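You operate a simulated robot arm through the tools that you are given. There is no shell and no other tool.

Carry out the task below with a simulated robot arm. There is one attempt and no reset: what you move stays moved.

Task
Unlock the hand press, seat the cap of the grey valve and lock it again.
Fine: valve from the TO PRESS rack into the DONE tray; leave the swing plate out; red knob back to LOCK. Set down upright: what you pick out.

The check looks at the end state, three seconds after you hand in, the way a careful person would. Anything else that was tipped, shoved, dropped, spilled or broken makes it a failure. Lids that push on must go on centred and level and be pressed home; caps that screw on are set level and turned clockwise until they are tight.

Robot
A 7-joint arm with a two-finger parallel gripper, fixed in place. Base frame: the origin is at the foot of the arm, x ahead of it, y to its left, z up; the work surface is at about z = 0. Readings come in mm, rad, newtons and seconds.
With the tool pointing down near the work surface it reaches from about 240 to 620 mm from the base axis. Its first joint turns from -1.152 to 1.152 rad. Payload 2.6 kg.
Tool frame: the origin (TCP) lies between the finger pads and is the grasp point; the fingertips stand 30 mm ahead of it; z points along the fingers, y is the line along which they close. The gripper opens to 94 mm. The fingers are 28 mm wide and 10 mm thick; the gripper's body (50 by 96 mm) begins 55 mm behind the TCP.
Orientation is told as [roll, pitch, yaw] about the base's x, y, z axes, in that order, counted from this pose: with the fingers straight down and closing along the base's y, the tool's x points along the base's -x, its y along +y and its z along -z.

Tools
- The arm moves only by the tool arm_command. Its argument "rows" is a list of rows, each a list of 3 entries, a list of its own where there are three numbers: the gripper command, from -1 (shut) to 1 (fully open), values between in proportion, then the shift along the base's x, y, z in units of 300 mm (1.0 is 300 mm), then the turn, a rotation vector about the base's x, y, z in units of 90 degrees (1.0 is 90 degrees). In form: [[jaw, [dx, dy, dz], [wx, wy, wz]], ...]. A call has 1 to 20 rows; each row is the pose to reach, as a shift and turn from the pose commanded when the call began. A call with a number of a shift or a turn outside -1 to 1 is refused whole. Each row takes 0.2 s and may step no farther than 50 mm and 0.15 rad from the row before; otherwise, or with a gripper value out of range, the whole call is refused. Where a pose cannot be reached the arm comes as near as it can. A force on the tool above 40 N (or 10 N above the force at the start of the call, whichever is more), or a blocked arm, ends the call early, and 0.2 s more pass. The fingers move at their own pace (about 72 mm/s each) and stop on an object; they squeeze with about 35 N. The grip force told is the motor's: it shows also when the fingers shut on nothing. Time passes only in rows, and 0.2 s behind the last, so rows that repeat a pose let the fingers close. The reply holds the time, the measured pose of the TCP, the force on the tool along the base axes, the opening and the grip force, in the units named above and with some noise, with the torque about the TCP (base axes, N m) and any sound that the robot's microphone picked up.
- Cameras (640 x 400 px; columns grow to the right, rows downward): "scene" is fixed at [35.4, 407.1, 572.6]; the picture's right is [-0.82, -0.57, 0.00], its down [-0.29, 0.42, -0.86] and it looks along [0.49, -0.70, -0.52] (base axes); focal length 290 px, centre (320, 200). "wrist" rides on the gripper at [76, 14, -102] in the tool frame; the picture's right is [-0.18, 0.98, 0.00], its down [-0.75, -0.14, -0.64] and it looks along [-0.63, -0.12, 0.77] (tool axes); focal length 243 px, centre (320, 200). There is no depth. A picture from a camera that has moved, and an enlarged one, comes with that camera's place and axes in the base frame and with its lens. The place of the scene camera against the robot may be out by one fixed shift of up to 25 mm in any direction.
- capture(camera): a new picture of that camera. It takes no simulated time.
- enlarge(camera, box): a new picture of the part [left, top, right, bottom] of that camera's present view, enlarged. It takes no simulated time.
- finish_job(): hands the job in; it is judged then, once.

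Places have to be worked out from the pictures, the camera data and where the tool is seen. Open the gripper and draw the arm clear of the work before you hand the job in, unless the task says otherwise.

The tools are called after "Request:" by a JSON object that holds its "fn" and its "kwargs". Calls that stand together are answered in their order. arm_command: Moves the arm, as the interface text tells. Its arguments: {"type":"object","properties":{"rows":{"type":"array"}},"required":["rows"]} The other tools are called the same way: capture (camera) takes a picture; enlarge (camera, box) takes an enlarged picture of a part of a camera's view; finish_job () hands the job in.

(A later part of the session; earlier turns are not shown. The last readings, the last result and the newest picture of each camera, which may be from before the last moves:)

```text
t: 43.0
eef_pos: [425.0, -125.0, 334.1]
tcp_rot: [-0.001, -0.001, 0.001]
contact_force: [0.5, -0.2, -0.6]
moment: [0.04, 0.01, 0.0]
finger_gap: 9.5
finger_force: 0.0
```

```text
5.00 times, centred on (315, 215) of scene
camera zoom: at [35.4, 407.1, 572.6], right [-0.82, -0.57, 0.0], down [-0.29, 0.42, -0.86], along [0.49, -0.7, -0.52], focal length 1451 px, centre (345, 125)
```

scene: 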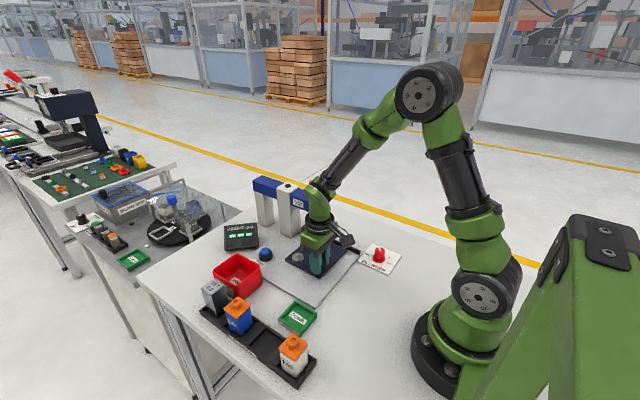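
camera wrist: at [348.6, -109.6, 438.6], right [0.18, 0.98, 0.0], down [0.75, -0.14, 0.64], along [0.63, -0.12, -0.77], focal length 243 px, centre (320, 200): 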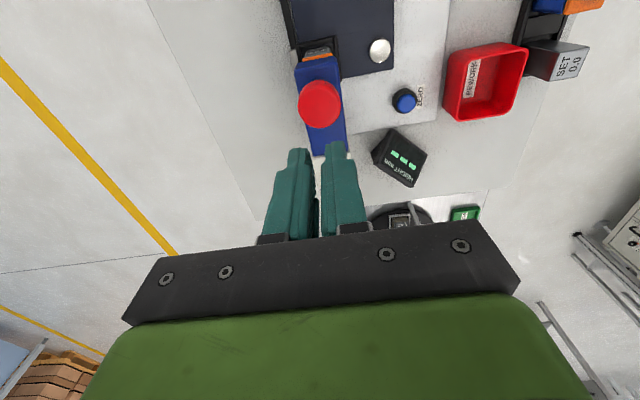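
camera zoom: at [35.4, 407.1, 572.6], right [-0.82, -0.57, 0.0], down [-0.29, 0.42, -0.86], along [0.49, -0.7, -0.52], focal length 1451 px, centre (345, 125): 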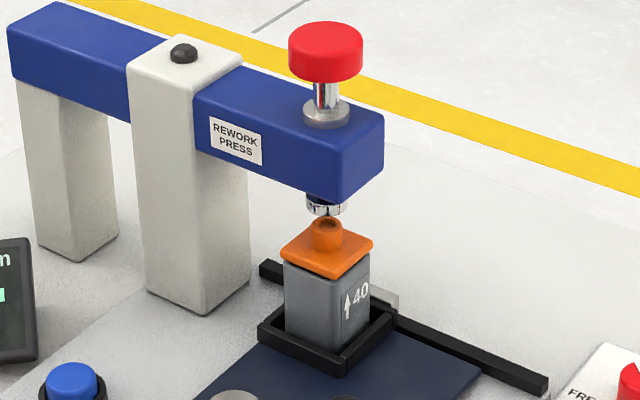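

The gap is only a few mm. I close the jaws fully and descend to just above the red head, then approach in small steps.

Request:
{"fn": "arm_command", "kwargs": {"rows": [[-1, [0, 0.002, -0.1], [0, 0, 0]], [-1, [0, 0.002, -0.2], [0, 0, 0]], [-1, [0, 0.002, -0.28], [0, 0, 0]], [-1, [0, 0.002, -0.3], [0, 0, 0]]]}}

Request:
{"fn": "enlarge", "kwargs": {"camera": "scene", "box": [275, 150, 365, 255]}}

Request:
{"fn": "capture", "kwargs": {"camera": "wrist"}}

```text
t: 44.0
eef_pos: [424.8, -123.6, 244.2]
tcp_rot: [0.001, -0.004, 0.002]
contact_force: [0.0, 0.3, 1.1]
moment: [-0.04, 0.02, 0.02]
finger_gap: 0.0
finger_force: 33.5
```

```text
3.81 times, centred on (320, 202) of scene
camera zoom: at [35.4, 407.1, 572.6], right [-0.82, -0.57, 0.0], down [-0.29, 0.42, -0.86], along [0.49, -0.7, -0.52], focal length 1106 px, centre (320, 190)
```

zoom: 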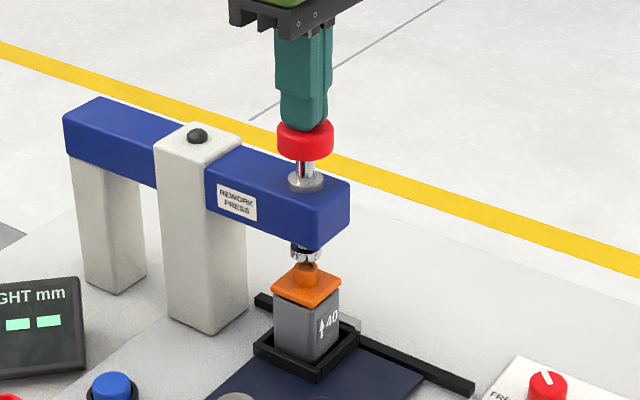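

```text
taken
camera wrist: at [348.1, -108.7, 348.7], right [0.18, 0.98, 0.0], down [0.75, -0.14, 0.64], along [0.63, -0.12, -0.77], focal length 243 px, centre (320, 200)
```

wrist: 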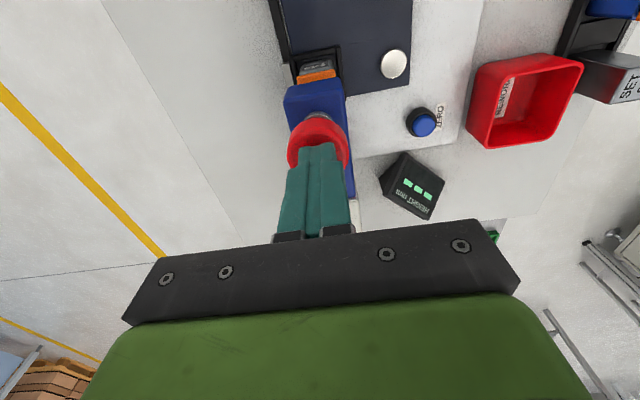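

The fingertips are centred over the head. I push down in 3 mm steps.

Request:
{"fn": "arm_command", "kwargs": {"rows": [[-1, [0, 0, -0.01], [0, 0, 0]], [-1, [0, 0, -0.02], [0, 0, 0]], [-1, [0, 0, -0.03], [0, 0, 0]], [-1, [0, 0, -0.04], [0, 0, 0]]]}}

Request:
{"fn": "enlarge", "kwargs": {"camera": "scene", "box": [285, 175, 345, 255]}}

```text
t: 45.0
eef_pos: [423.6, -122.8, 232.5]
tcp_rot: [-0.001, -0.004, 0.002]
contact_force: [-3.3, -1.1, 10.5]
moment: [-0.04, 0.27, 0.12]
finger_gap: 0.0
finger_force: 33.1
```

```text
5.00 times, centred on (315, 215) of scene
camera zoom: at [35.3, 407.1, 572.6], right [-0.82, -0.57, 0.0], down [-0.29, 0.42, -0.86], along [0.49, -0.7, -0.52], focal length 1451 px, centre (345, 125)
```

zoom: 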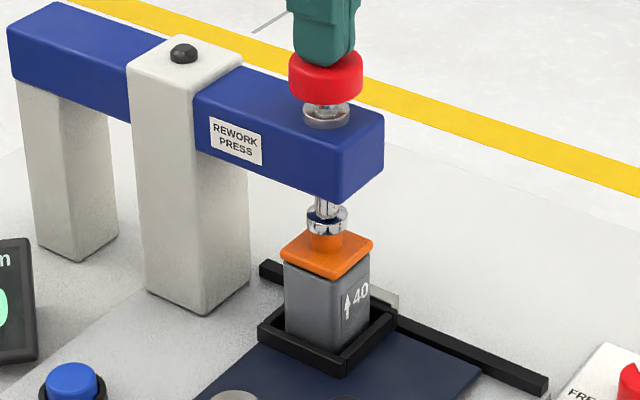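

The ram is moving and its foot has reached the boss, with about 10 N. The height display seems to have changed, so I look at it.

Request:
{"fn": "enlarge", "kwargs": {"camera": "scene", "box": [215, 215, 275, 260]}}

Request:
{"fn": "arm_command", "kwargs": {"rows": [[-1, [0.002, -0.003, -0.005], [0, 0, 0]], [-1, [0.002, -0.003, -0.01], [0, 0, 0]]]}}

Request:
{"fn": "enlarge", "kwargs": {"camera": "scene", "box": [215, 175, 345, 260]}}

```text
8.89 times, centred on (245, 238) of scene
camera zoom: at [35.3, 407.1, 572.6], right [-0.82, -0.57, 0.0], down [-0.29, 0.42, -0.86], along [0.49, -0.7, -0.52], focal length 2580 px, centre (987, -133)
```

zoom: 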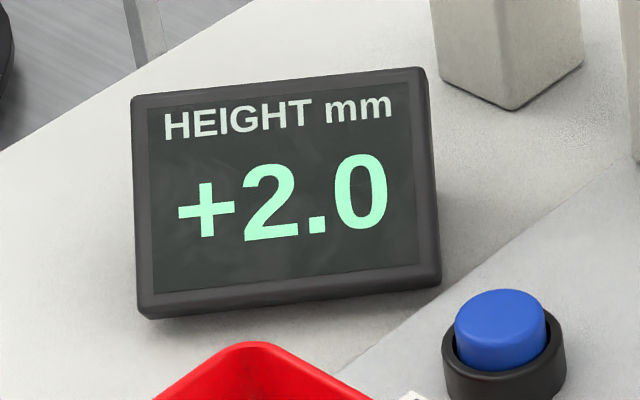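

```text
t: 45.6
eef_pos: [424.8, -124.4, 229.6]
tcp_rot: [0.0, -0.004, -0.001]
contact_force: [-11.3, 3.5, 26.6]
moment: [0.14, 0.77, -0.12]
finger_gap: 0.0
finger_force: 33.1
```

```text
4.71 times, centred on (280, 218) of scene
camera zoom: at [35.2, 407.2, 572.6], right [-0.82, -0.57, 0.0], down [-0.29, 0.42, -0.86], along [0.49, -0.7, -0.52], focal length 1366 px, centre (508, 118)
```

zoom: 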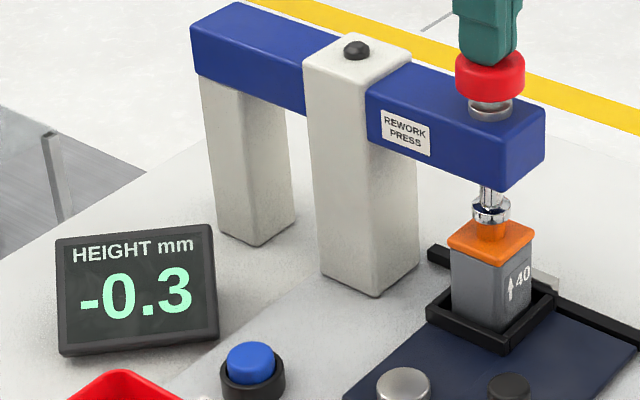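

The display went from +2.0 to −0.3 at 27 N. I press another 1 mm to see if it is a hard stop (force up, height unchanged).

Request:
{"fn": "arm_command", "kwargs": {"rows": [[-1, [0, 0, -0.003], [0, 0, 0]], [-1, [0, 0, -0.003], [0, 0, 0]]]}}

Request:
{"fn": "enlarge", "kwargs": {"camera": "scene", "box": [215, 175, 345, 260]}}

Request:
{"fn": "enlarge", "kwargs": {"camera": "scene", "box": [295, 205, 335, 255]}}

```text
t: 46.0
eef_pos: [426.4, -124.2, 231.5]
tcp_rot: [0.001, -0.005, -0.002]
contact_force: [-4.2, 0.2, 6.9]
moment: [0.01, 0.16, -0.04]
finger_gap: 0.0
finger_force: 33.0
stopped in row 2: the force on the tool passed its limit at 41 N (the readings are from after the stop); the commanded pose is now the measured one
```

```text
4.71 times, centred on (280, 218) of scene
camera zoom: at [35.4, 407.1, 572.6], right [-0.82, -0.57, 0.0], down [-0.29, 0.42, -0.86], along [0.49, -0.7, -0.52], focal length 1366 px, centre (508, 118)
```

zoom: 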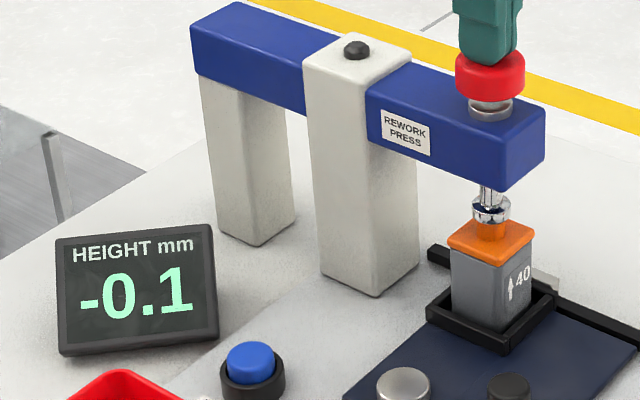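

```text
8.00 times, centred on (315, 230) of scene
camera zoom: at [35.4, 407.1, 572.6], right [-0.82, -0.57, 0.0], down [-0.29, 0.42, -0.86], along [0.49, -0.7, -0.52], focal length 2322 px, centre (360, -40)
```

zoom: 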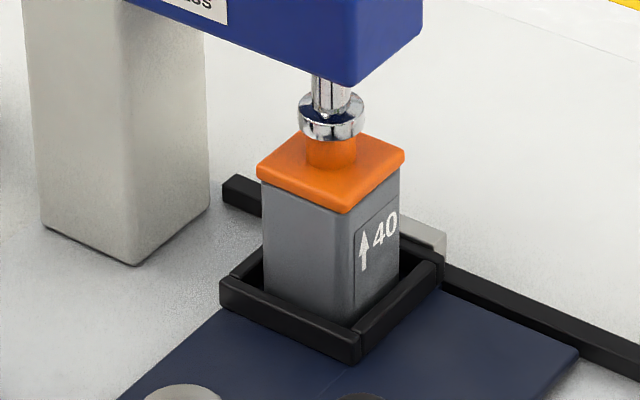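

It hits a hard stop at 41 N with the cap flush on the body, and the display settles around 0. I press once more to about 36 N and hold, to be sure it is home.

Request:
{"fn": "arm_command", "kwargs": {"rows": [[-1, [-0.004, -0.001, -0.004], [0, 0, 0]], [-1, [-0.004, -0.001, -0.007], [0, 0, 0]], [-1, [-0.004, -0.001, -0.0087], [0, 0, 0]], [-1, [-0.004, -0.001, -0.0087], [0, 0, 0]]]}}

Request:
{"fn": "enlarge", "kwargs": {"camera": "scene", "box": [215, 175, 345, 260]}}

```text
t: 47.0
eef_pos: [423.7, -124.0, 230.3]
tcp_rot: [0.0, -0.012, 0.0]
contact_force: [-1.8, 6.0, 36.9]
moment: [0.13, 0.59, -0.16]
finger_gap: 0.2
finger_force: 32.8
```

```text
4.71 times, centred on (280, 218) of scene
camera zoom: at [35.2, 407.2, 572.6], right [-0.82, -0.57, 0.0], down [-0.29, 0.42, -0.86], along [0.49, -0.7, -0.52], focal length 1366 px, centre (508, 118)
```

zoom: 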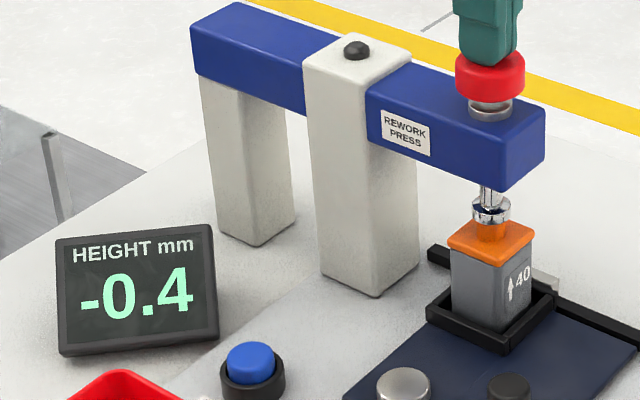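

Height tracks force linearly (−0.1 at 7 N, −0.3 at 27 N, −0.4 at 37 N), so the cap is against its hard stop. I rise and check that the ram returns.

Request:
{"fn": "arm_command", "kwargs": {"rows": [[-1, [0, 0, 0.01], [0, 0, 0]], [-1, [0, 0, 0.03], [0, 0, 0]], [-1, [0, 0, 0.06], [0, 0, 0]], [-1, [0, 0, 0.15], [0, 0, 0]], [-1, [0, 0, 0.3], [0, 0, 0]]]}}

Request:
{"fn": "enlarge", "kwargs": {"camera": "scene", "box": [215, 165, 365, 260]}}

Request:
{"fn": "enlarge", "kwargs": {"camera": "scene", "box": [295, 205, 335, 255]}}

```text
t: 48.2
eef_pos: [424.4, -124.6, 318.6]
tcp_rot: [0.0, -0.001, 0.0]
contact_force: [0.2, -0.6, 0.0]
moment: [0.03, 0.03, 0.02]
finger_gap: 0.0
finger_force: 33.4
```

```text
4.21 times, centred on (290, 212) of scene
camera zoom: at [35.4, 407.1, 572.6], right [-0.82, -0.57, 0.0], down [-0.29, 0.42, -0.86], along [0.49, -0.7, -0.52], focal length 1222 px, centre (446, 147)
```

zoom: 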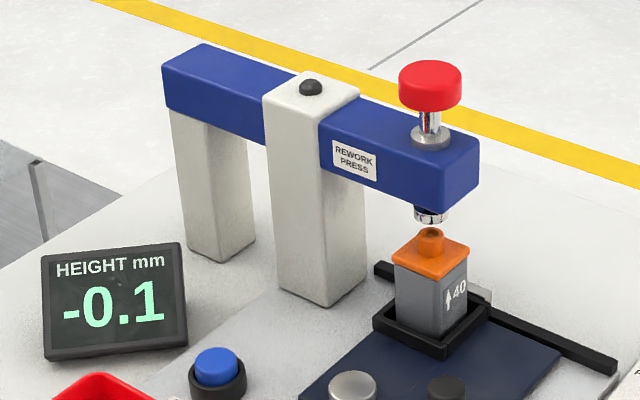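

```text
8.00 times, centred on (315, 230) of scene
camera zoom: at [35.4, 407.1, 572.6], right [-0.82, -0.57, 0.0], down [-0.29, 0.42, -0.86], along [0.49, -0.7, -0.52], focal length 2322 px, centre (360, -40)
```

zoom: 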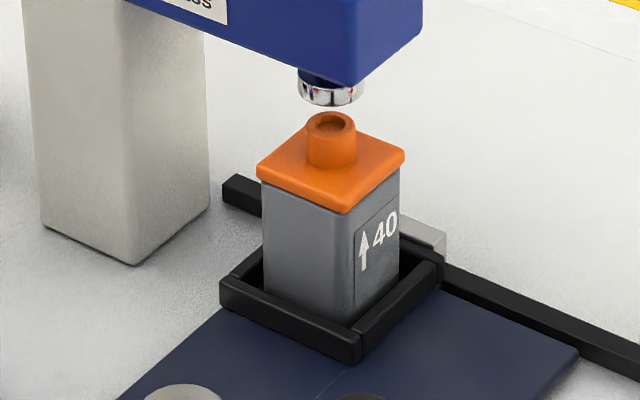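

The ram returned and the cap is flush and level, with the display holding −0.1. Next I go back to the handle, now at (350,-35), to swing the plate out.

Request:
{"fn": "arm_command", "kwargs": {"rows": [[-0.5, [-0.08, 0.1, 0], [0, 0, 0]], [-0.06, [-0.16, 0.2, 0], [0, 0, 0]], [-0.06, [-0.248, 0.297, 0], [0, 0, 0]], [-0.06, [-0.248, 0.297, -0.16], [0, 0, 0]], [-0.06, [-0.248, 0.297, -0.32], [0, 0, 0]], [-0.06, [-0.248, 0.297, -0.48], [0, 0, 0]], [-0.06, [-0.248, 0.297, -0.5], [0, 0, 0]]]}}

Request:
{"fn": "capture", "kwargs": {"camera": "wrist"}}

Request:
{"fn": "enlarge", "kwargs": {"camera": "wrist", "box": [220, 50, 380, 190]}}

```text
t: 49.8
eef_pos: [349.3, -36.5, 168.7]
tcp_rot: [0.002, -0.003, -0.003]
contact_force: [-0.4, -0.8, 0.9]
moment: [-0.01, -0.02, 0.0]
finger_gap: 44.1
finger_force: 0.0
```

```text
taken
camera wrist: at [272.5, -20.4, 272.1], right [0.19, 0.98, 0.0], down [0.75, -0.14, 0.64], along [0.63, -0.12, -0.76], focal length 243 px, centre (320, 200)
```

wrist: 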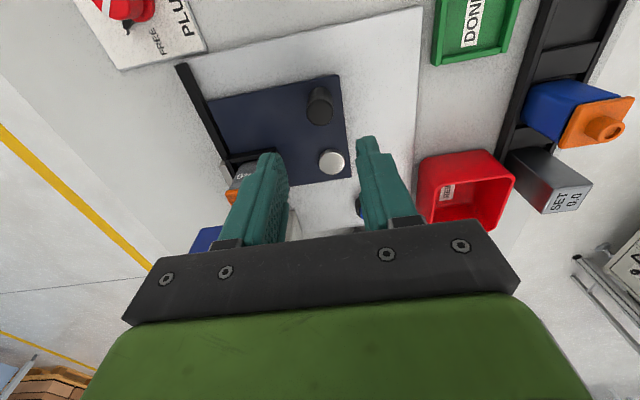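

```text
2.86 times, centred on (300, 120) of wrist
camera zoom: at [272.5, -20.4, 272.1], right [0.19, 0.98, 0.0], down [0.75, -0.14, 0.64], along [0.63, -0.12, -0.76], focal length 693 px, centre (377, 429)
```

zoom: 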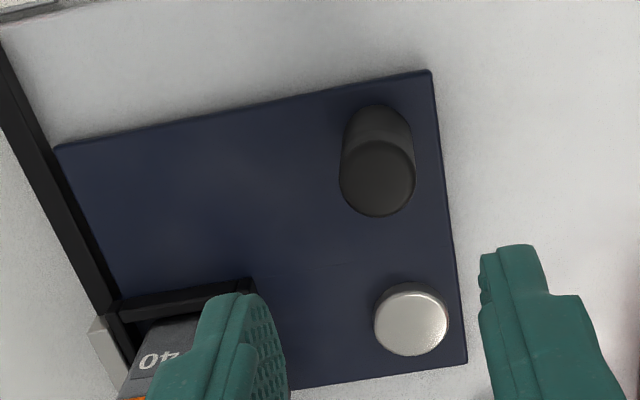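

The handle is at (348.5,-34.5), under the gripper. I descend around it and grip.

Request:
{"fn": "arm_command", "kwargs": {"rows": [[-0.06, [-0.001, 0.005, -0.13], [0, 0, 0]], [-0.06, [-0.001, 0.005, -0.26], [0, 0, 0]], [-0.06, [-0.001, 0.005, -0.36], [0, 0, 0]], [-0.06, [-0.001, 0.005, -0.389], [0, 0, 0]], [-0.4, [-0.001, 0.005, -0.389], [0, 0, 0]], [-0.7, [-0.001, 0.005, -0.389], [0, 0, 0]], [-0.7, [-0.001, 0.005, -0.389], [0, 0, 0]], [-0.7, [-0.001, 0.005, -0.389], [0, 0, 0]]]}}

Request:
{"fn": "capture", "kwargs": {"camera": "wrist"}}

```text
t: 51.6
eef_pos: [350.3, -34.5, 51.3]
tcp_rot: [-0.002, -0.003, 0.001]
contact_force: [1.4, 0.1, -10.5]
moment: [-0.91, -0.59, 0.03]
finger_gap: 24.0
finger_force: 45.0
```

```text
taken
camera wrist: at [272.9, -18.9, 155.8], right [0.18, 0.98, 0.0], down [0.75, -0.14, 0.64], along [0.63, -0.12, -0.76], focal length 243 px, centre (320, 200)
```

wrist: 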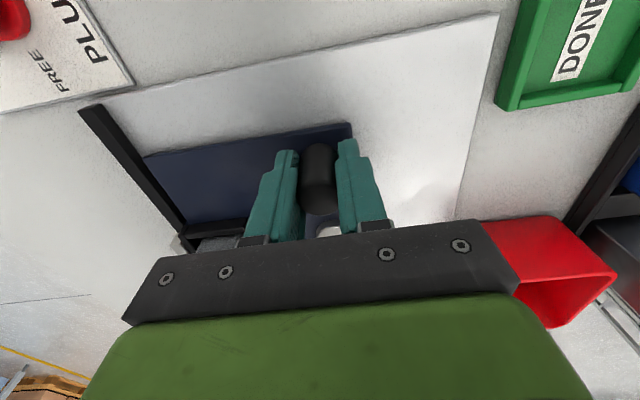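

Gripped. I swing the plate back clockwise in an arc of radius 75 about the pivot, the first half now.

Request:
{"fn": "arm_command", "kwargs": {"rows": [[-0.7, [0.0012, 0.025, 0], [0, 0, -0.0637]], [-0.7, [0.006, 0.0546, 0], [0, 0, -0.1401]], [-0.7, [0.0143, 0.0834, 0], [0, 0, -0.2165]], [-0.7, [0.026, 0.111, 0], [0, 0, -0.2928]], [-0.7, [0.0409, 0.137, 0], [0, 0, -0.3692]], [-0.7, [0.0588, 0.1611, 0], [0, 0, -0.4456]], [-0.7, [0.0758, 0.1793, 0], [0, 0, -0.5093]]]}}

Request:
{"fn": "enlarge", "kwargs": {"camera": "scene", "box": [230, 180, 370, 300]}}

```text
t: 53.2
eef_pos: [372.2, 20.1, 51.2]
tcp_rot: [0.001, -0.007, -0.803]
contact_force: [11.8, -9.5, -3.0]
moment: [-0.63, 0.51, 0.19]
finger_gap: 23.8
finger_force: 45.4
```

```text
3.33 times, centred on (300, 240) of scene
camera zoom: at [35.4, 407.1, 572.6], right [-0.82, -0.57, 0.0], down [-0.29, 0.42, -0.86], along [0.49, -0.7, -0.52], focal length 967 px, centre (387, 67)
```

zoom: 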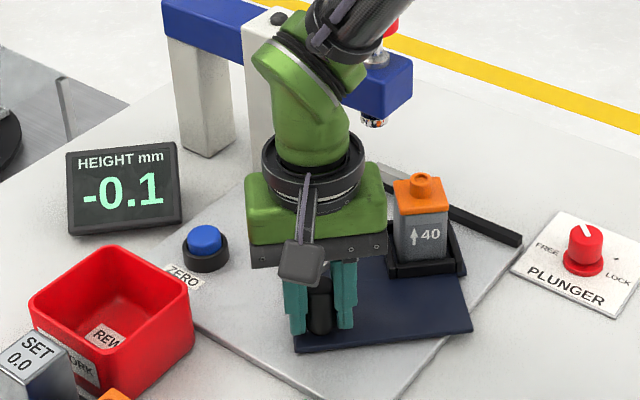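

It is swinging smoothly with the valve steady. I complete the arc back to the out position.

Request:
{"fn": "arm_command", "kwargs": {"rows": [[-0.7, [0.0247, 0.0169, 0], [0, 0, -0.0764]], [-0.7, [0.0493, 0.0334, 0], [0, 0, -0.1528]], [-0.7, [0.0757, 0.0468, 0], [0, 0, -0.2292]], [-0.7, [0.1034, 0.057, 0], [0, 0, -0.3056]], [-0.7, [0.1322, 0.0637, 0], [0, 0, -0.382]], [-0.7, [0.1567, 0.0667, 0], [0, 0, -0.4456]], [-0.7, [0.1742, 0.0673, 0], [0, 0, -0.4902]]]}}

Request:
{"fn": "enlarge", "kwargs": {"camera": "scene", "box": [230, 200, 360, 300]}}

Request:
{"fn": "capture", "kwargs": {"camera": "wrist"}}

```text
t: 54.8
eef_pos: [425.3, 40.7, 51.9]
tcp_rot: [0.001, -0.004, -1.574]
contact_force: [0.1, -6.5, 8.2]
moment: [-0.24, 0.72, 0.01]
finger_gap: 23.8
finger_force: 44.8
```

```text
4.00 times, centred on (295, 250) of scene
camera zoom: at [35.4, 407.1, 572.6], right [-0.82, -0.57, 0.0], down [-0.29, 0.42, -0.86], along [0.49, -0.7, -0.52], focal length 1161 px, centre (420, 0)
```

zoom: 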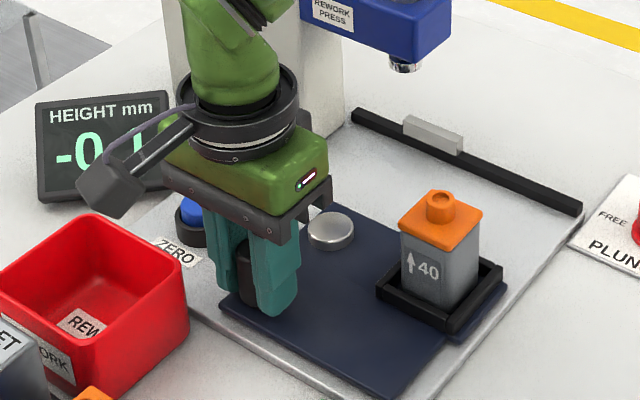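

```text
taken
camera wrist: at [438.6, 117.7, 155.9], right [0.98, -0.19, 0.0], down [-0.14, -0.75, 0.64], along [-0.12, -0.63, -0.76], focal length 243 px, centre (320, 200)
```

wrist: 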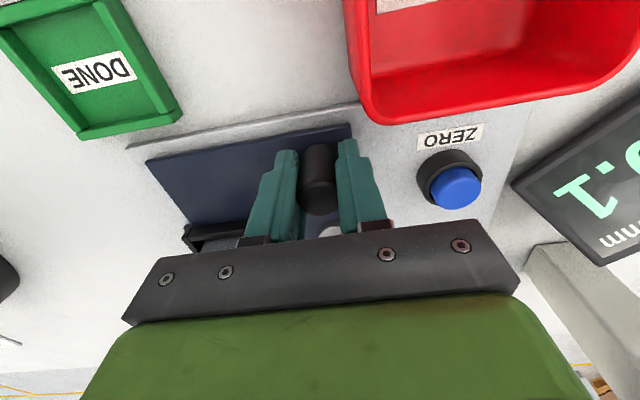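

The plate is back where it was. I release the handle, rise, and then turn back to yaw 0 above the nest.

Request:
{"fn": "arm_command", "kwargs": {"rows": [[-0.3, [0, 0, 0], [0, 0, 0]], [-0.06, [0, 0, 0], [0, 0, 0]], [-0.06, [0, 0, 0.1], [0, 0, 0]], [-0.06, [0, 0, 0.25], [0, 0, 0]], [-0.06, [0, 0, 0.4], [0, 0, 0]], [0, [0, 0, 0.47], [0, 0, 0.05]], [0.32, [-0.03, -0.02, 0.47], [0, 0, 0.13]], [0.32, [-0.06, -0.045, 0.47], [0, 0, 0.22]], [0.32, [-0.09, -0.07, 0.47], [0, 0, 0.31]], [0.32, [-0.12, -0.1, 0.47], [0, 0, 0.4]], [0.32, [-0.15, -0.125, 0.47], [0, 0, 0.49]], [0.32, [-0.18, -0.15, 0.47], [0, 0, 0.58]], [0.32, [-0.21, -0.175, 0.47], [0, 0, 0.67]], [0.32, [-0.24, -0.2, 0.47], [0, 0, 0.76]], [0.32, [-0.27, -0.225, 0.47], [0, 0, 0.85]], [0.32, [-0.29, -0.24, 0.47], [0, 0, 0.93]], [0.32, [-0.3, -0.25, 0.47], [0, 0, 1.0]], [0.32, [-0.3, -0.25, 0.47], [0, 0, 1.0]]]}}

Request:
{"fn": "capture", "kwargs": {"camera": "wrist"}}

Request:
{"fn": "enlarge", "kwargs": {"camera": "wrist", "box": [240, 40, 380, 170]}}

Request:
{"fn": "enlarge", "kwargs": {"camera": "scene", "box": [230, 200, 370, 300]}}

```text
t: 58.6
eef_pos: [334.2, -34.0, 193.3]
tcp_rot: [0.002, -0.004, 0.002]
contact_force: [-0.1, -0.1, 0.3]
moment: [-0.01, 0.0, -0.03]
finger_gap: 62.1
finger_force: 0.0
```

```text
taken
camera wrist: at [257.6, -19.6, 296.6], right [0.18, 0.98, 0.0], down [0.75, -0.14, 0.64], along [0.63, -0.12, -0.76], focal length 243 px, centre (320, 200)
```

wrist: 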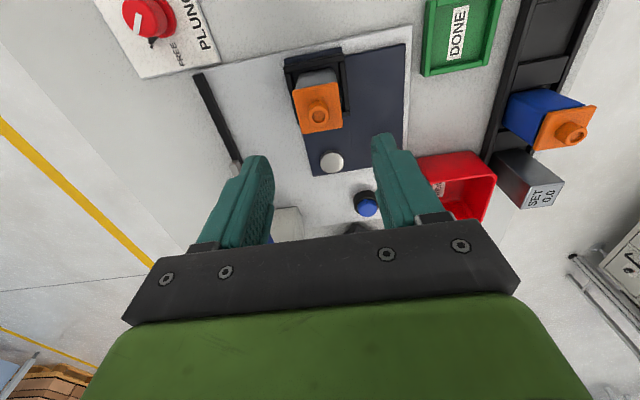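

```text
3.08 times, centred on (310, 105) of wrist
camera zoom: at [257.6, -19.6, 296.6], right [0.18, 0.98, 0.0], down [0.75, -0.14, 0.64], along [0.63, -0.12, -0.76], focal length 746 px, centre (351, 492)
```

zoom: 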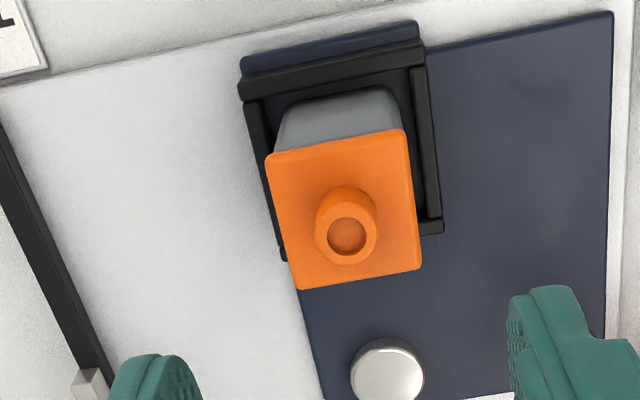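

```text
4.00 times, centred on (300, 250) of scene
camera zoom: at [35.4, 407.1, 572.6], right [-0.82, -0.57, 0.0], down [-0.29, 0.42, -0.86], along [0.49, -0.7, -0.52], focal length 1161 px, centre (400, 0)
```

zoom: 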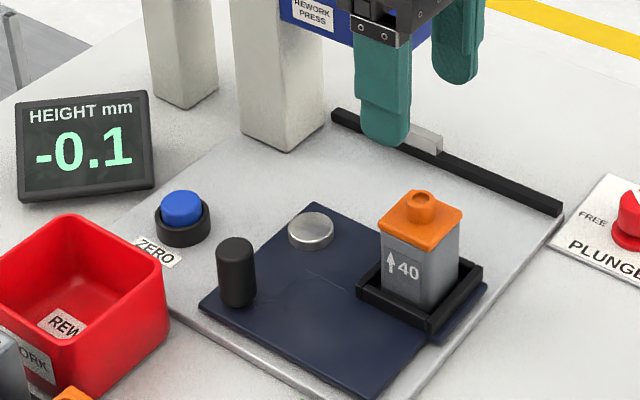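

Plate out, valve standing with the cap flush, and the boss at (334.5,-35). I descend to TCP z≈64, tips above the frame, and grip.

Request:
{"fn": "arm_command", "kwargs": {"rows": [[0.32, [0.002, -0.003, -0.14], [0, 0, 0]], [0.32, [0.002, -0.003, -0.28], [0, 0, 0]], [0.32, [0.002, -0.003, -0.4], [0, 0, 0]], [0.32, [0.002, -0.003, -0.431], [0, 0, 0]], [0, [0.002, -0.003, -0.431], [0, 0, 0]], [-0.5, [0.002, -0.003, -0.431], [0, 0, 0]], [-1, [0.002, -0.003, -0.431], [0, 0, 0]], [-1, [0.002, -0.003, -0.431], [0, 0, 0]]]}}

Request:
{"fn": "enlarge", "kwargs": {"camera": "wrist", "box": [230, 60, 410, 240]}}

Request:
{"fn": "enlarge", "kwargs": {"camera": "scene", "box": [280, 220, 360, 300]}}

```text
t: 60.4
eef_pos: [334.4, -34.9, 62.3]
tcp_rot: [0.001, -0.003, 0.001]
contact_force: [0.0, 0.0, 0.7]
moment: [-0.02, 0.01, 0.01]
finger_gap: 44.2
finger_force: 35.1
```

```text
2.22 times, centred on (320, 150) of wrist
camera zoom: at [258.2, -20.1, 166.9], right [0.18, 0.98, 0.0], down [0.75, -0.14, 0.64], along [0.63, -0.12, -0.76], focal length 539 px, centre (320, 311)
```

zoom: 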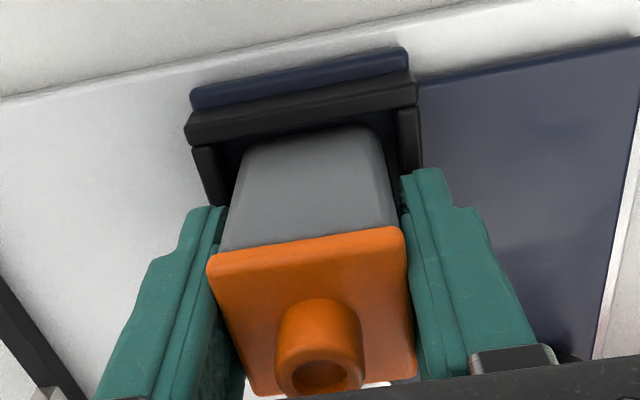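

```text
5.00 times, centred on (320, 260) of scene
camera zoom: at [35.4, 407.1, 572.6], right [-0.82, -0.57, 0.0], down [-0.29, 0.42, -0.86], along [0.49, -0.7, -0.52], focal length 1451 px, centre (320, -100)
```

zoom: 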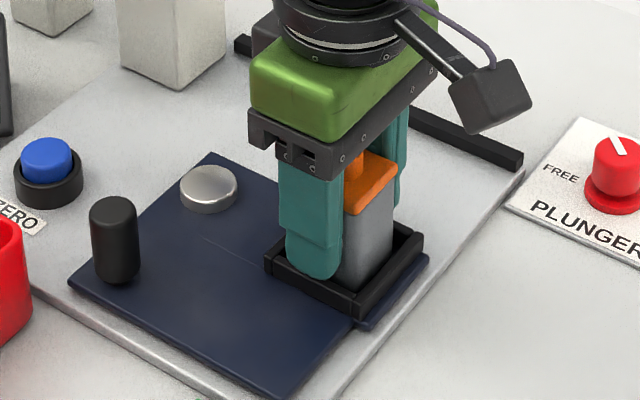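

Gripped at 44 mm as before. I lift a little to verify that the body comes with it and the cap stays flush.

Request:
{"fn": "arm_command", "kwargs": {"rows": [[-1, [0, 0, 0.01], [0, 0, 0]], [-1, [0, 0, 0.03], [0, 0, 0]], [-1, [0, 0, 0.06], [0, 0, 0]], [-1, [0, 0, 0.06], [0, 0, 0]]]}}

Request:
{"fn": "enlarge", "kwargs": {"camera": "wrist", "box": [230, 60, 410, 240]}}

Request:
{"fn": "enlarge", "kwargs": {"camera": "scene", "box": [280, 220, 360, 300]}}

```text
t: 61.4
eef_pos: [334.9, -35.0, 81.6]
tcp_rot: [0.0, -0.002, 0.001]
contact_force: [0.1, 0.4, -0.4]
moment: [0.0, 0.02, 0.04]
finger_gap: 43.8
finger_force: 35.1
```

```text
2.22 times, centred on (320, 150) of wrist
camera zoom: at [258.2, -20.1, 185.7], right [0.18, 0.98, 0.0], down [0.75, -0.14, 0.64], along [0.63, -0.12, -0.76], focal length 539 px, centre (320, 311)
```

zoom: 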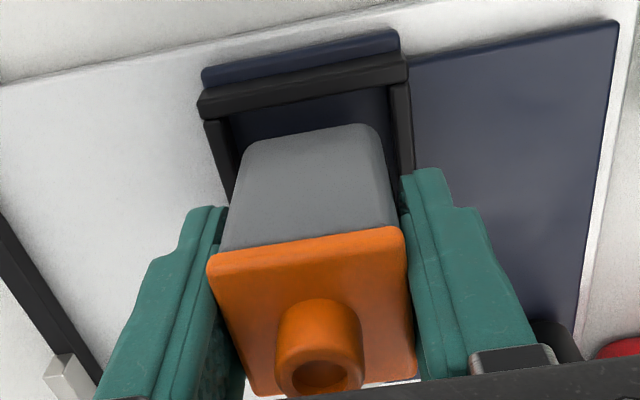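

```text
5.00 times, centred on (320, 260) of scene
camera zoom: at [35.4, 407.1, 572.6], right [-0.82, -0.57, 0.0], down [-0.29, 0.42, -0.86], along [0.49, -0.7, -0.52], focal length 1451 px, centre (320, -100)
```

zoom: 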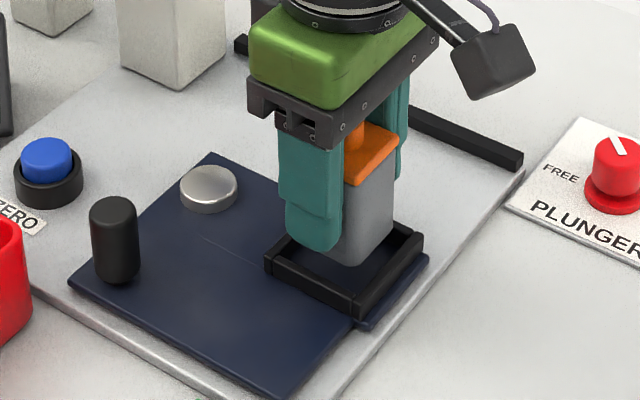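

Held firmly, with the cap flush. I raise the valve and carry it to above the DONE tray, around (309,110).

Request:
{"fn": "arm_command", "kwargs": {"rows": [[-1, [0, 0, 0.06], [0, 0, 0]], [-1, [0, 0, 0.13], [0, 0, 0]], [-1, [-0.006, 0.04, 0.18], [0, 0, 0]], [-1, [-0.02, 0.12, 0.185], [0, 0, 0]], [-1, [-0.037, 0.22, 0.185], [0, 0, 0]], [-1, [-0.054, 0.32, 0.185], [0, 0, 0]], [-1, [-0.07, 0.41, 0.185], [0, 0, 0]], [-1, [-0.08, 0.465, 0.185], [0, 0, 0]], [-1, [-0.083, 0.483, 0.185], [0, 0, 0]], [-1, [-0.083, 0.483, 0.185], [0, 0, 0]]]}}

Request:
{"fn": "capture", "kwargs": {"camera": "wrist"}}

Request:
{"fn": "enlarge", "kwargs": {"camera": "wrist", "box": [240, 50, 400, 180]}}

Request:
{"fn": "enlarge", "kwargs": {"camera": "scene", "box": [250, 230, 350, 350]}}

```text
t: 63.6
eef_pos: [310.4, 109.9, 136.6]
tcp_rot: [0.0, -0.003, -0.001]
contact_force: [-0.5, -0.2, -2.3]
moment: [0.02, -0.01, -0.01]
finger_gap: 43.7
finger_force: 34.8
```

```text
taken
camera wrist: at [233.0, 124.5, 240.8], right [0.18, 0.98, 0.0], down [0.75, -0.14, 0.64], along [0.63, -0.12, -0.76], focal length 243 px, centre (320, 200)
```

wrist: 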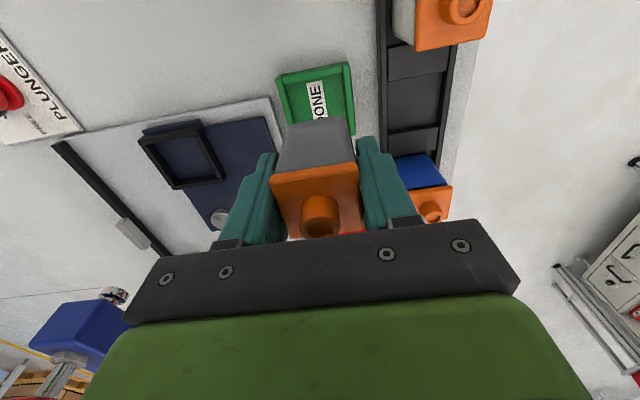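

```text
3.08 times, centred on (320, 115) of wrist
camera zoom: at [233.0, 124.5, 240.8], right [0.18, 0.98, 0.0], down [0.75, -0.14, 0.64], along [0.63, -0.12, -0.76], focal length 746 px, centre (320, 462)
```

zoom: 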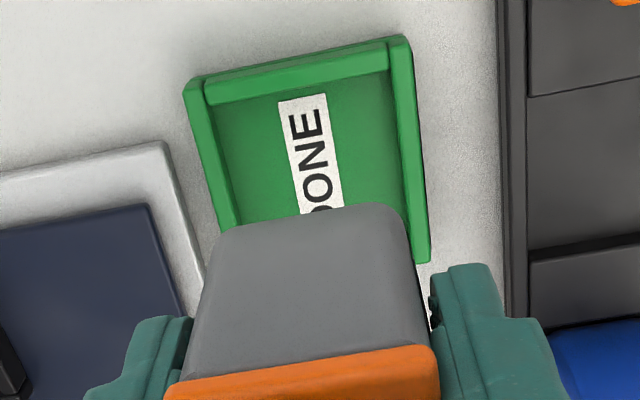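

```text
3.33 times, centred on (300, 290) of scene
camera zoom: at [35.4, 407.1, 572.6], right [-0.82, -0.57, 0.0], down [-0.29, 0.42, -0.86], along [0.49, -0.7, -0.52], focal length 967 px, centre (387, -100)
```

zoom: 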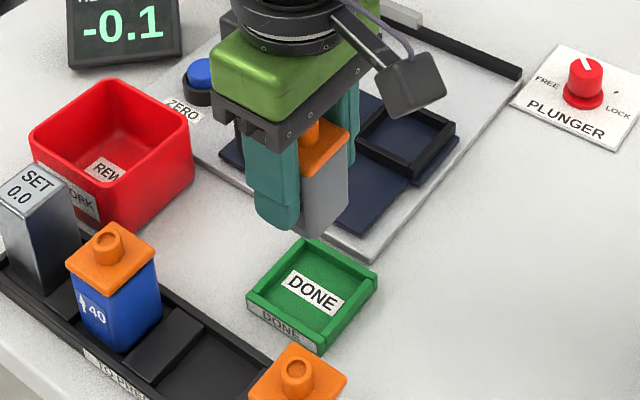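

The tray's outer edges come out at x 277–341, y 78–140, centred at (309,109), and the valve is about 2 mm off in x and 1.5 mm in y. I correct that and descend to just above the rim.

Request:
{"fn": "arm_command", "kwargs": {"rows": [[-1, [-0.0065, -0.005, -0.04], [0, 0, 0]], [-1, [-0.0065, -0.005, -0.1], [0, 0, 0]], [-1, [-0.0065, -0.005, -0.16], [0, 0, 0]], [-1, [-0.0065, -0.005, -0.19], [0, 0, 0]], [-1, [-0.0065, -0.005, -0.19], [0, 0, 0]]]}}

Request:
{"fn": "enlarge", "kwargs": {"camera": "wrist", "box": [240, 50, 400, 180]}}

Request:
{"fn": "enlarge", "kwargs": {"camera": "scene", "box": [260, 260, 340, 350]}}

```text
t: 64.8
eef_pos: [308.4, 107.3, 79.7]
tcp_rot: [0.0, -0.005, 0.001]
contact_force: [-0.3, -0.4, -0.7]
moment: [0.01, 0.03, 0.02]
finger_gap: 43.6
finger_force: 34.7
```

```text
3.08 times, centred on (320, 115) of wrist
camera zoom: at [231.2, 122.3, 183.5], right [0.18, 0.98, 0.0], down [0.75, -0.14, 0.64], along [0.63, -0.12, -0.76], focal length 746 px, centre (320, 462)
```

zoom: 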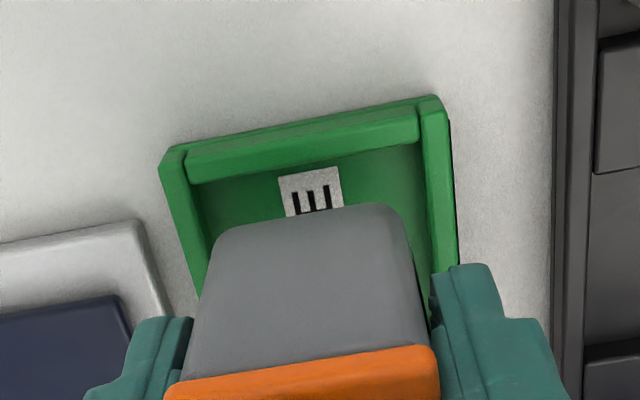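

```text
4.44 times, centred on (300, 305) of scene
camera zoom: at [35.4, 407.1, 572.6], right [-0.82, -0.57, 0.0], down [-0.29, 0.42, -0.86], along [0.49, -0.7, -0.52], focal length 1290 px, centre (409, -267)
```

zoom: 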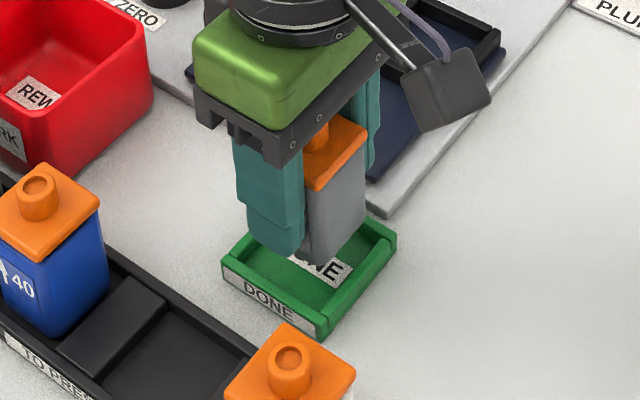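

Gaps are about 6–7 mm all round. I lower slowly into the tray.

Request:
{"fn": "arm_command", "kwargs": {"rows": [[-1, [0, 0.002, -0.02], [0, 0, 0]], [-1, [0, 0.002, -0.04], [0, 0, 0]], [-1, [0, 0.002, -0.06], [0, 0, 0]], [-1, [0, 0.002, -0.07], [0, 0, 0]], [-1, [0, 0.002, -0.076], [0, 0, 0]]]}}

Request:
{"fn": "enlarge", "kwargs": {"camera": "scene", "box": [260, 260, 340, 350]}}

```text
t: 66.0
eef_pos: [307.8, 108.9, 56.9]
tcp_rot: [0.001, -0.003, -0.001]
contact_force: [0.1, -0.7, -0.4]
moment: [-0.01, -0.01, 0.0]
finger_gap: 44.0
finger_force: 34.4
```

```text
4.44 times, centred on (300, 305) of scene
camera zoom: at [35.4, 407.1, 572.6], right [-0.82, -0.57, 0.0], down [-0.29, 0.42, -0.86], along [0.49, -0.7, -0.52], focal length 1290 px, centre (409, -267)
```

zoom: 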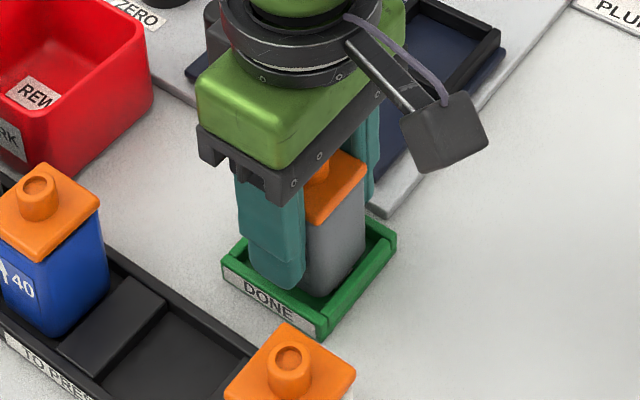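

No contact yet at TCP z≈57. I continue in 1 mm steps.

Request:
{"fn": "arm_command", "kwargs": {"rows": [[-1, [0, 0, -0.003], [0, 0, 0]], [-1, [0, 0, -0.006], [0, 0, 0]], [-1, [0, 0, -0.009], [0, 0, 0]]]}}

```text
t: 66.8
eef_pos: [308.9, 109.4, 54.0]
tcp_rot: [0.001, -0.003, 0.0]
contact_force: [0.2, -0.1, -1.0]
moment: [0.0, 0.0, 0.0]
finger_gap: 43.8
finger_force: 35.2
```

Request:
{"fn": "arm_command", "kwargs": {"rows": [[-1, [0, 0, -0.003], [0, 0, 0]], [-1, [0, 0, -0.006], [0, 0, 0]]]}}

Request:
{"fn": "enlarge", "kwargs": {"camera": "scene", "box": [270, 280, 330, 345]}}

```text
t: 67.4
eef_pos: [306.1, 108.2, 51.4]
tcp_rot: [0.001, -0.004, 0.001]
contact_force: [-0.3, -0.1, 0.7]
moment: [-0.04, -0.03, 0.01]
finger_gap: 44.0
finger_force: 34.5
```

```text
6.15 times, centred on (300, 312) of scene
camera zoom: at [35.4, 407.1, 572.6], right [-0.82, -0.57, 0.0], down [-0.29, 0.42, -0.86], along [0.49, -0.7, -0.52], focal length 1786 px, centre (443, -492)
```

zoom: 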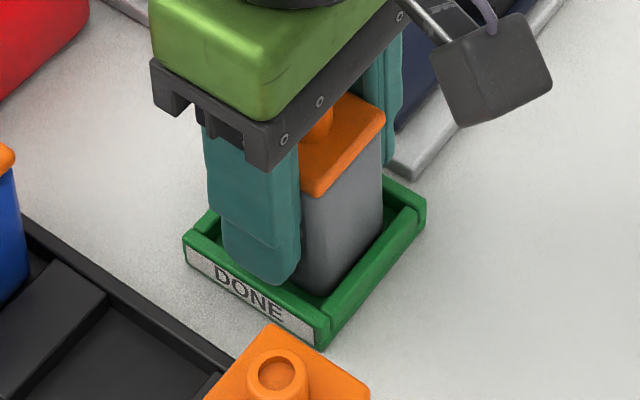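

Almost at the tray floor. I take two more 1 mm steps.

Request:
{"fn": "arm_command", "kwargs": {"rows": [[-1, [0, 0, -0.0035], [0, 0, 0]], [-1, [0, 0, -0.0035], [0, 0, 0]]]}}

```text
t: 68.0
eef_pos: [309.8, 109.4, 51.0]
tcp_rot: [0.001, -0.005, 0.0]
contact_force: [-7.2, -4.9, 28.4]
moment: [-0.03, 0.14, -0.02]
finger_gap: 43.8
finger_force: 35.0
```

Even contact at 28 N with almost no moment, so it is flat on the floor. I ease off slightly and open the jaws.

Request:
{"fn": "arm_command", "kwargs": {"rows": [[-1, [0, 0, 0.002], [0, 0, 0]], [0.1, [0, 0, 0.002], [0, 0, 0]], [0.25, [0, 0, 0.002], [0, 0, 0]], [0.25, [0, 0, 0.002], [0, 0, 0]]]}}

Request:
{"fn": "enlarge", "kwargs": {"camera": "scene", "box": [260, 260, 340, 350]}}

Request:
{"fn": "enlarge", "kwargs": {"camera": "wrist", "box": [230, 60, 410, 240]}}

```text
t: 69.0
eef_pos: [308.4, 108.3, 50.6]
tcp_rot: [0.0, -0.004, 0.001]
contact_force: [0.2, 0.1, 0.5]
moment: [-0.01, 0.01, 0.02]
finger_gap: 58.9
finger_force: 0.0
```

```text
4.44 times, centred on (300, 305) of scene
camera zoom: at [35.4, 407.1, 572.6], right [-0.82, -0.57, 0.0], down [-0.29, 0.42, -0.86], along [0.49, -0.7, -0.52], focal length 1290 px, centre (409, -267)
```

zoom: 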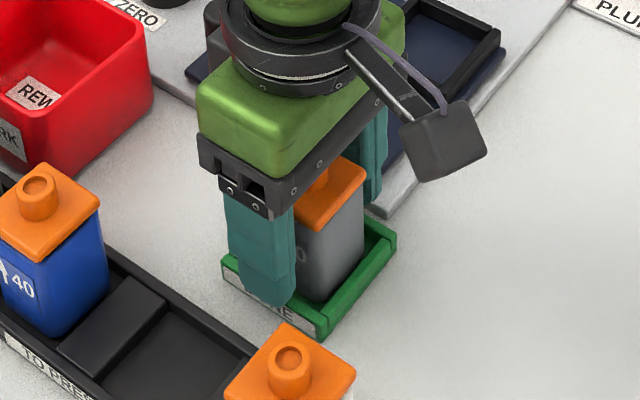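

```text
2.22 times, centred on (320, 150) of wrist
camera zoom: at [231.3, 123.6, 155.8], right [0.18, 0.98, 0.0], down [0.75, -0.14, 0.64], along [0.63, -0.12, -0.76], focal length 539 px, centre (320, 311)
```

zoom: 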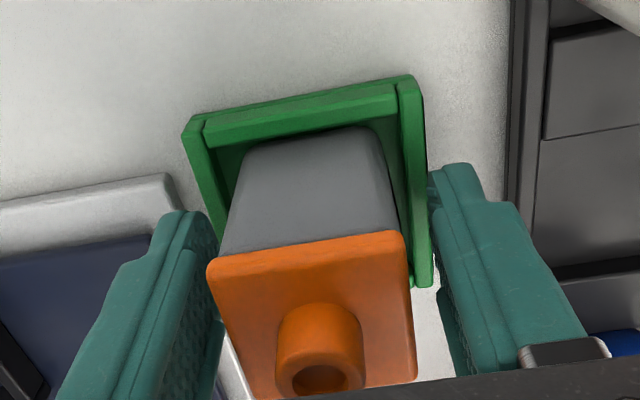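

The valve stands free in the DONE tray. I rise straight up and check it from above.

Request:
{"fn": "arm_command", "kwargs": {"rows": [[0.25, [0, 0, 0.05], [0, 0, 0]], [0.25, [0, 0, 0.15], [0, 0, 0]], [0.25, [0, 0, 0.3], [0, 0, 0]], [0.4, [0, 0, 0.45], [0, 0, 0]], [0.6, [0, 0, 0.55], [0, 0, 0]]]}}

Request:
{"fn": "capture", "kwargs": {"camera": "wrist"}}

Request:
{"fn": "enlarge", "kwargs": {"camera": "scene", "box": [200, 230, 350, 390]}}

```text
t: 70.2
eef_pos: [308.7, 107.6, 218.1]
tcp_rot: [-0.001, -0.006, 0.0]
contact_force: [0.3, 0.3, -0.1]
moment: [-0.02, 0.01, 0.02]
finger_gap: 75.4
finger_force: 0.0
```

```text
taken
camera wrist: at [231.4, 123.4, 321.2], right [0.18, 0.98, 0.0], down [0.75, -0.14, 0.64], along [0.63, -0.12, -0.76], focal length 243 px, centre (320, 200)
```

wrist: 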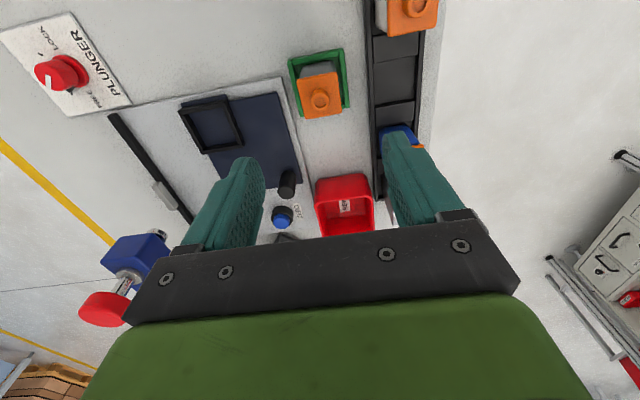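

```text
2.50 times, centred on (275, 310) of scene
camera zoom: at [35.4, 407.1, 572.6], right [-0.82, -0.57, 0.0], down [-0.29, 0.42, -0.86], along [0.49, -0.7, -0.52], focal length 726 px, centre (432, -75)
```

zoom: 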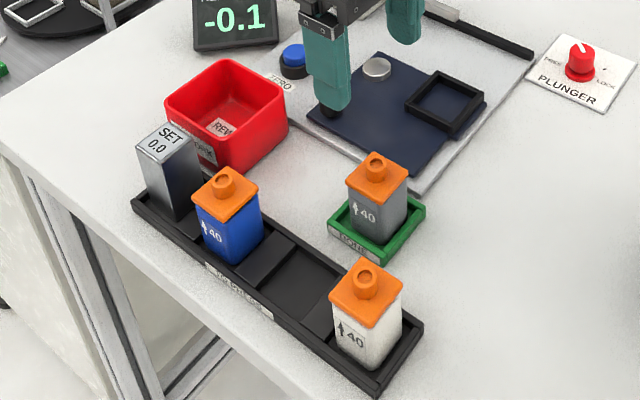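

The valve is upright and centred in the tray. Now I go back to the PLUNGER knob, pre-yawed +44°, as where I left it at FREE.

Request:
{"fn": "arm_command", "kwargs": {"rows": [[0.8, [-0.03, -0.13, 0], [0, 0, 0.07]], [1, [-0.06, -0.27, 0], [0, 0, 0.14]], [1, [-0.09, -0.41, 0], [0, 0, 0.21]], [1, [-0.12, -0.55, 0], [0, 0, 0.28]], [1, [-0.15, -0.69, -0.02], [0, 0, 0.35]], [1, [-0.18, -0.83, -0.08], [0, 0, 0.42]], [1, [-0.214, -0.941, -0.16], [0, 0, 0.4915]], [1, [-0.214, -0.941, -0.16], [0, 0, 0.4915]]]}}

Request:
{"fn": "capture", "kwargs": {"camera": "wrist"}}

Request:
{"fn": "enlarge", "kwargs": {"camera": "wrist", "box": [250, 30, 390, 150]}}

```text
t: 72.0
eef_pos: [243.8, -174.1, 167.9]
tcp_rot: [0.002, -0.004, 0.773]
contact_force: [0.5, -0.4, 0.7]
moment: [-0.01, -0.01, -0.02]
finger_gap: 93.7
finger_force: 0.2
```

```text
taken
camera wrist: at [179.1, -216.6, 272.8], right [-0.55, 0.83, 0.0], down [0.64, 0.42, 0.64], along [0.54, 0.36, -0.76], focal length 243 px, centre (320, 200)
```

wrist: 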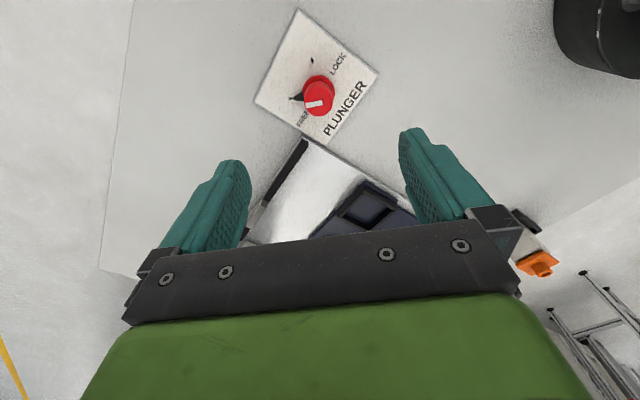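

```text
3.33 times, centred on (320, 90) of wrist
camera zoom: at [179.1, -216.6, 272.8], right [-0.55, 0.83, 0.0], down [0.64, 0.42, 0.64], along [0.54, 0.36, -0.76], focal length 809 px, centre (320, 567)
```

zoom: 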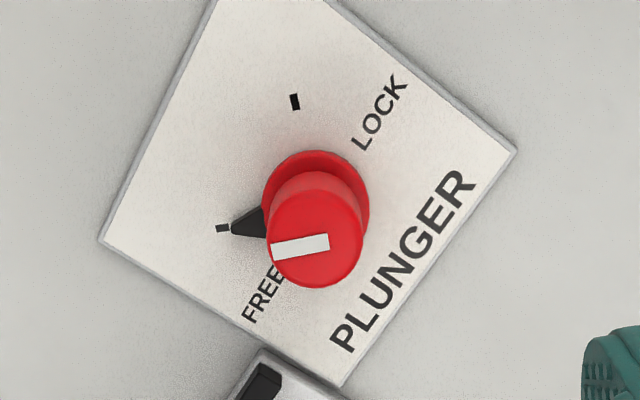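

Same view as when I released it. I descend and grip the knob.

Request:
{"fn": "arm_command", "kwargs": {"rows": [[1, [0.002, -0.002, -0.13], [0, 0, 0]], [1, [0.002, -0.002, -0.26], [0, 0, 0]], [0.6, [0.002, -0.002, -0.36], [0, 0, 0]], [0.3, [0.002, -0.002, -0.396], [0, 0, 0]], [-0.2, [0.002, -0.002, -0.396], [0, 0, 0]], [-1, [0.002, -0.002, -0.396], [0, 0, 0]], [-1, [0.002, -0.002, -0.396], [0, 0, 0]], [-1, [0.002, -0.002, -0.396], [0, 0, 0]]]}}

Request:
{"fn": "capture", "kwargs": {"camera": "wrist"}}

```text
t: 73.8
eef_pos: [245.0, -174.2, 50.1]
tcp_rot: [-0.001, -0.003, 0.774]
contact_force: [14.1, -13.7, -25.2]
moment: [0.54, -0.85, 0.0]
finger_gap: 26.8
finger_force: 45.2
```

```text
taken
camera wrist: at [180.0, -216.8, 155.0], right [-0.55, 0.83, 0.0], down [0.64, 0.42, 0.64], along [0.54, 0.36, -0.76], focal length 243 px, centre (320, 200)
```

wrist: 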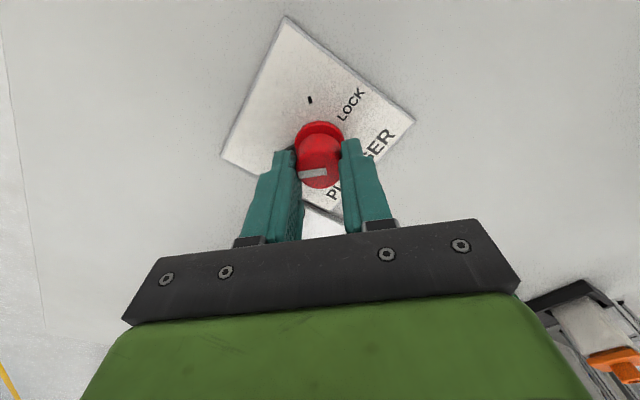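

Gripped, with about 20 N of side load, so I shift 1 mm toward (+x,−y) and turn clockwise toward LOCK.

Request:
{"fn": "arm_command", "kwargs": {"rows": [[-1, [0.003, -0.003, -0.002], [0, 0, 0]], [-1, [0.003, -0.003, -0.002], [0, 0, -0.08]], [-1, [0.003, -0.003, -0.002], [0, 0, -0.17]], [-1, [0.003, -0.003, -0.002], [0, 0, -0.26]], [-1, [0.003, -0.003, -0.002], [0, 0, -0.35]], [-1, [0.003, -0.003, -0.002], [0, 0, -0.44]], [-1, [0.003, -0.003, -0.002], [0, 0, -0.53]]]}}

```text
t: 75.4
eef_pos: [245.7, -174.9, 48.3]
tcp_rot: [0.0, -0.004, -0.066]
contact_force: [-8.2, 2.2, 33.0]
moment: [0.02, -0.33, 0.0]
finger_gap: 27.2
finger_force: 44.8
```

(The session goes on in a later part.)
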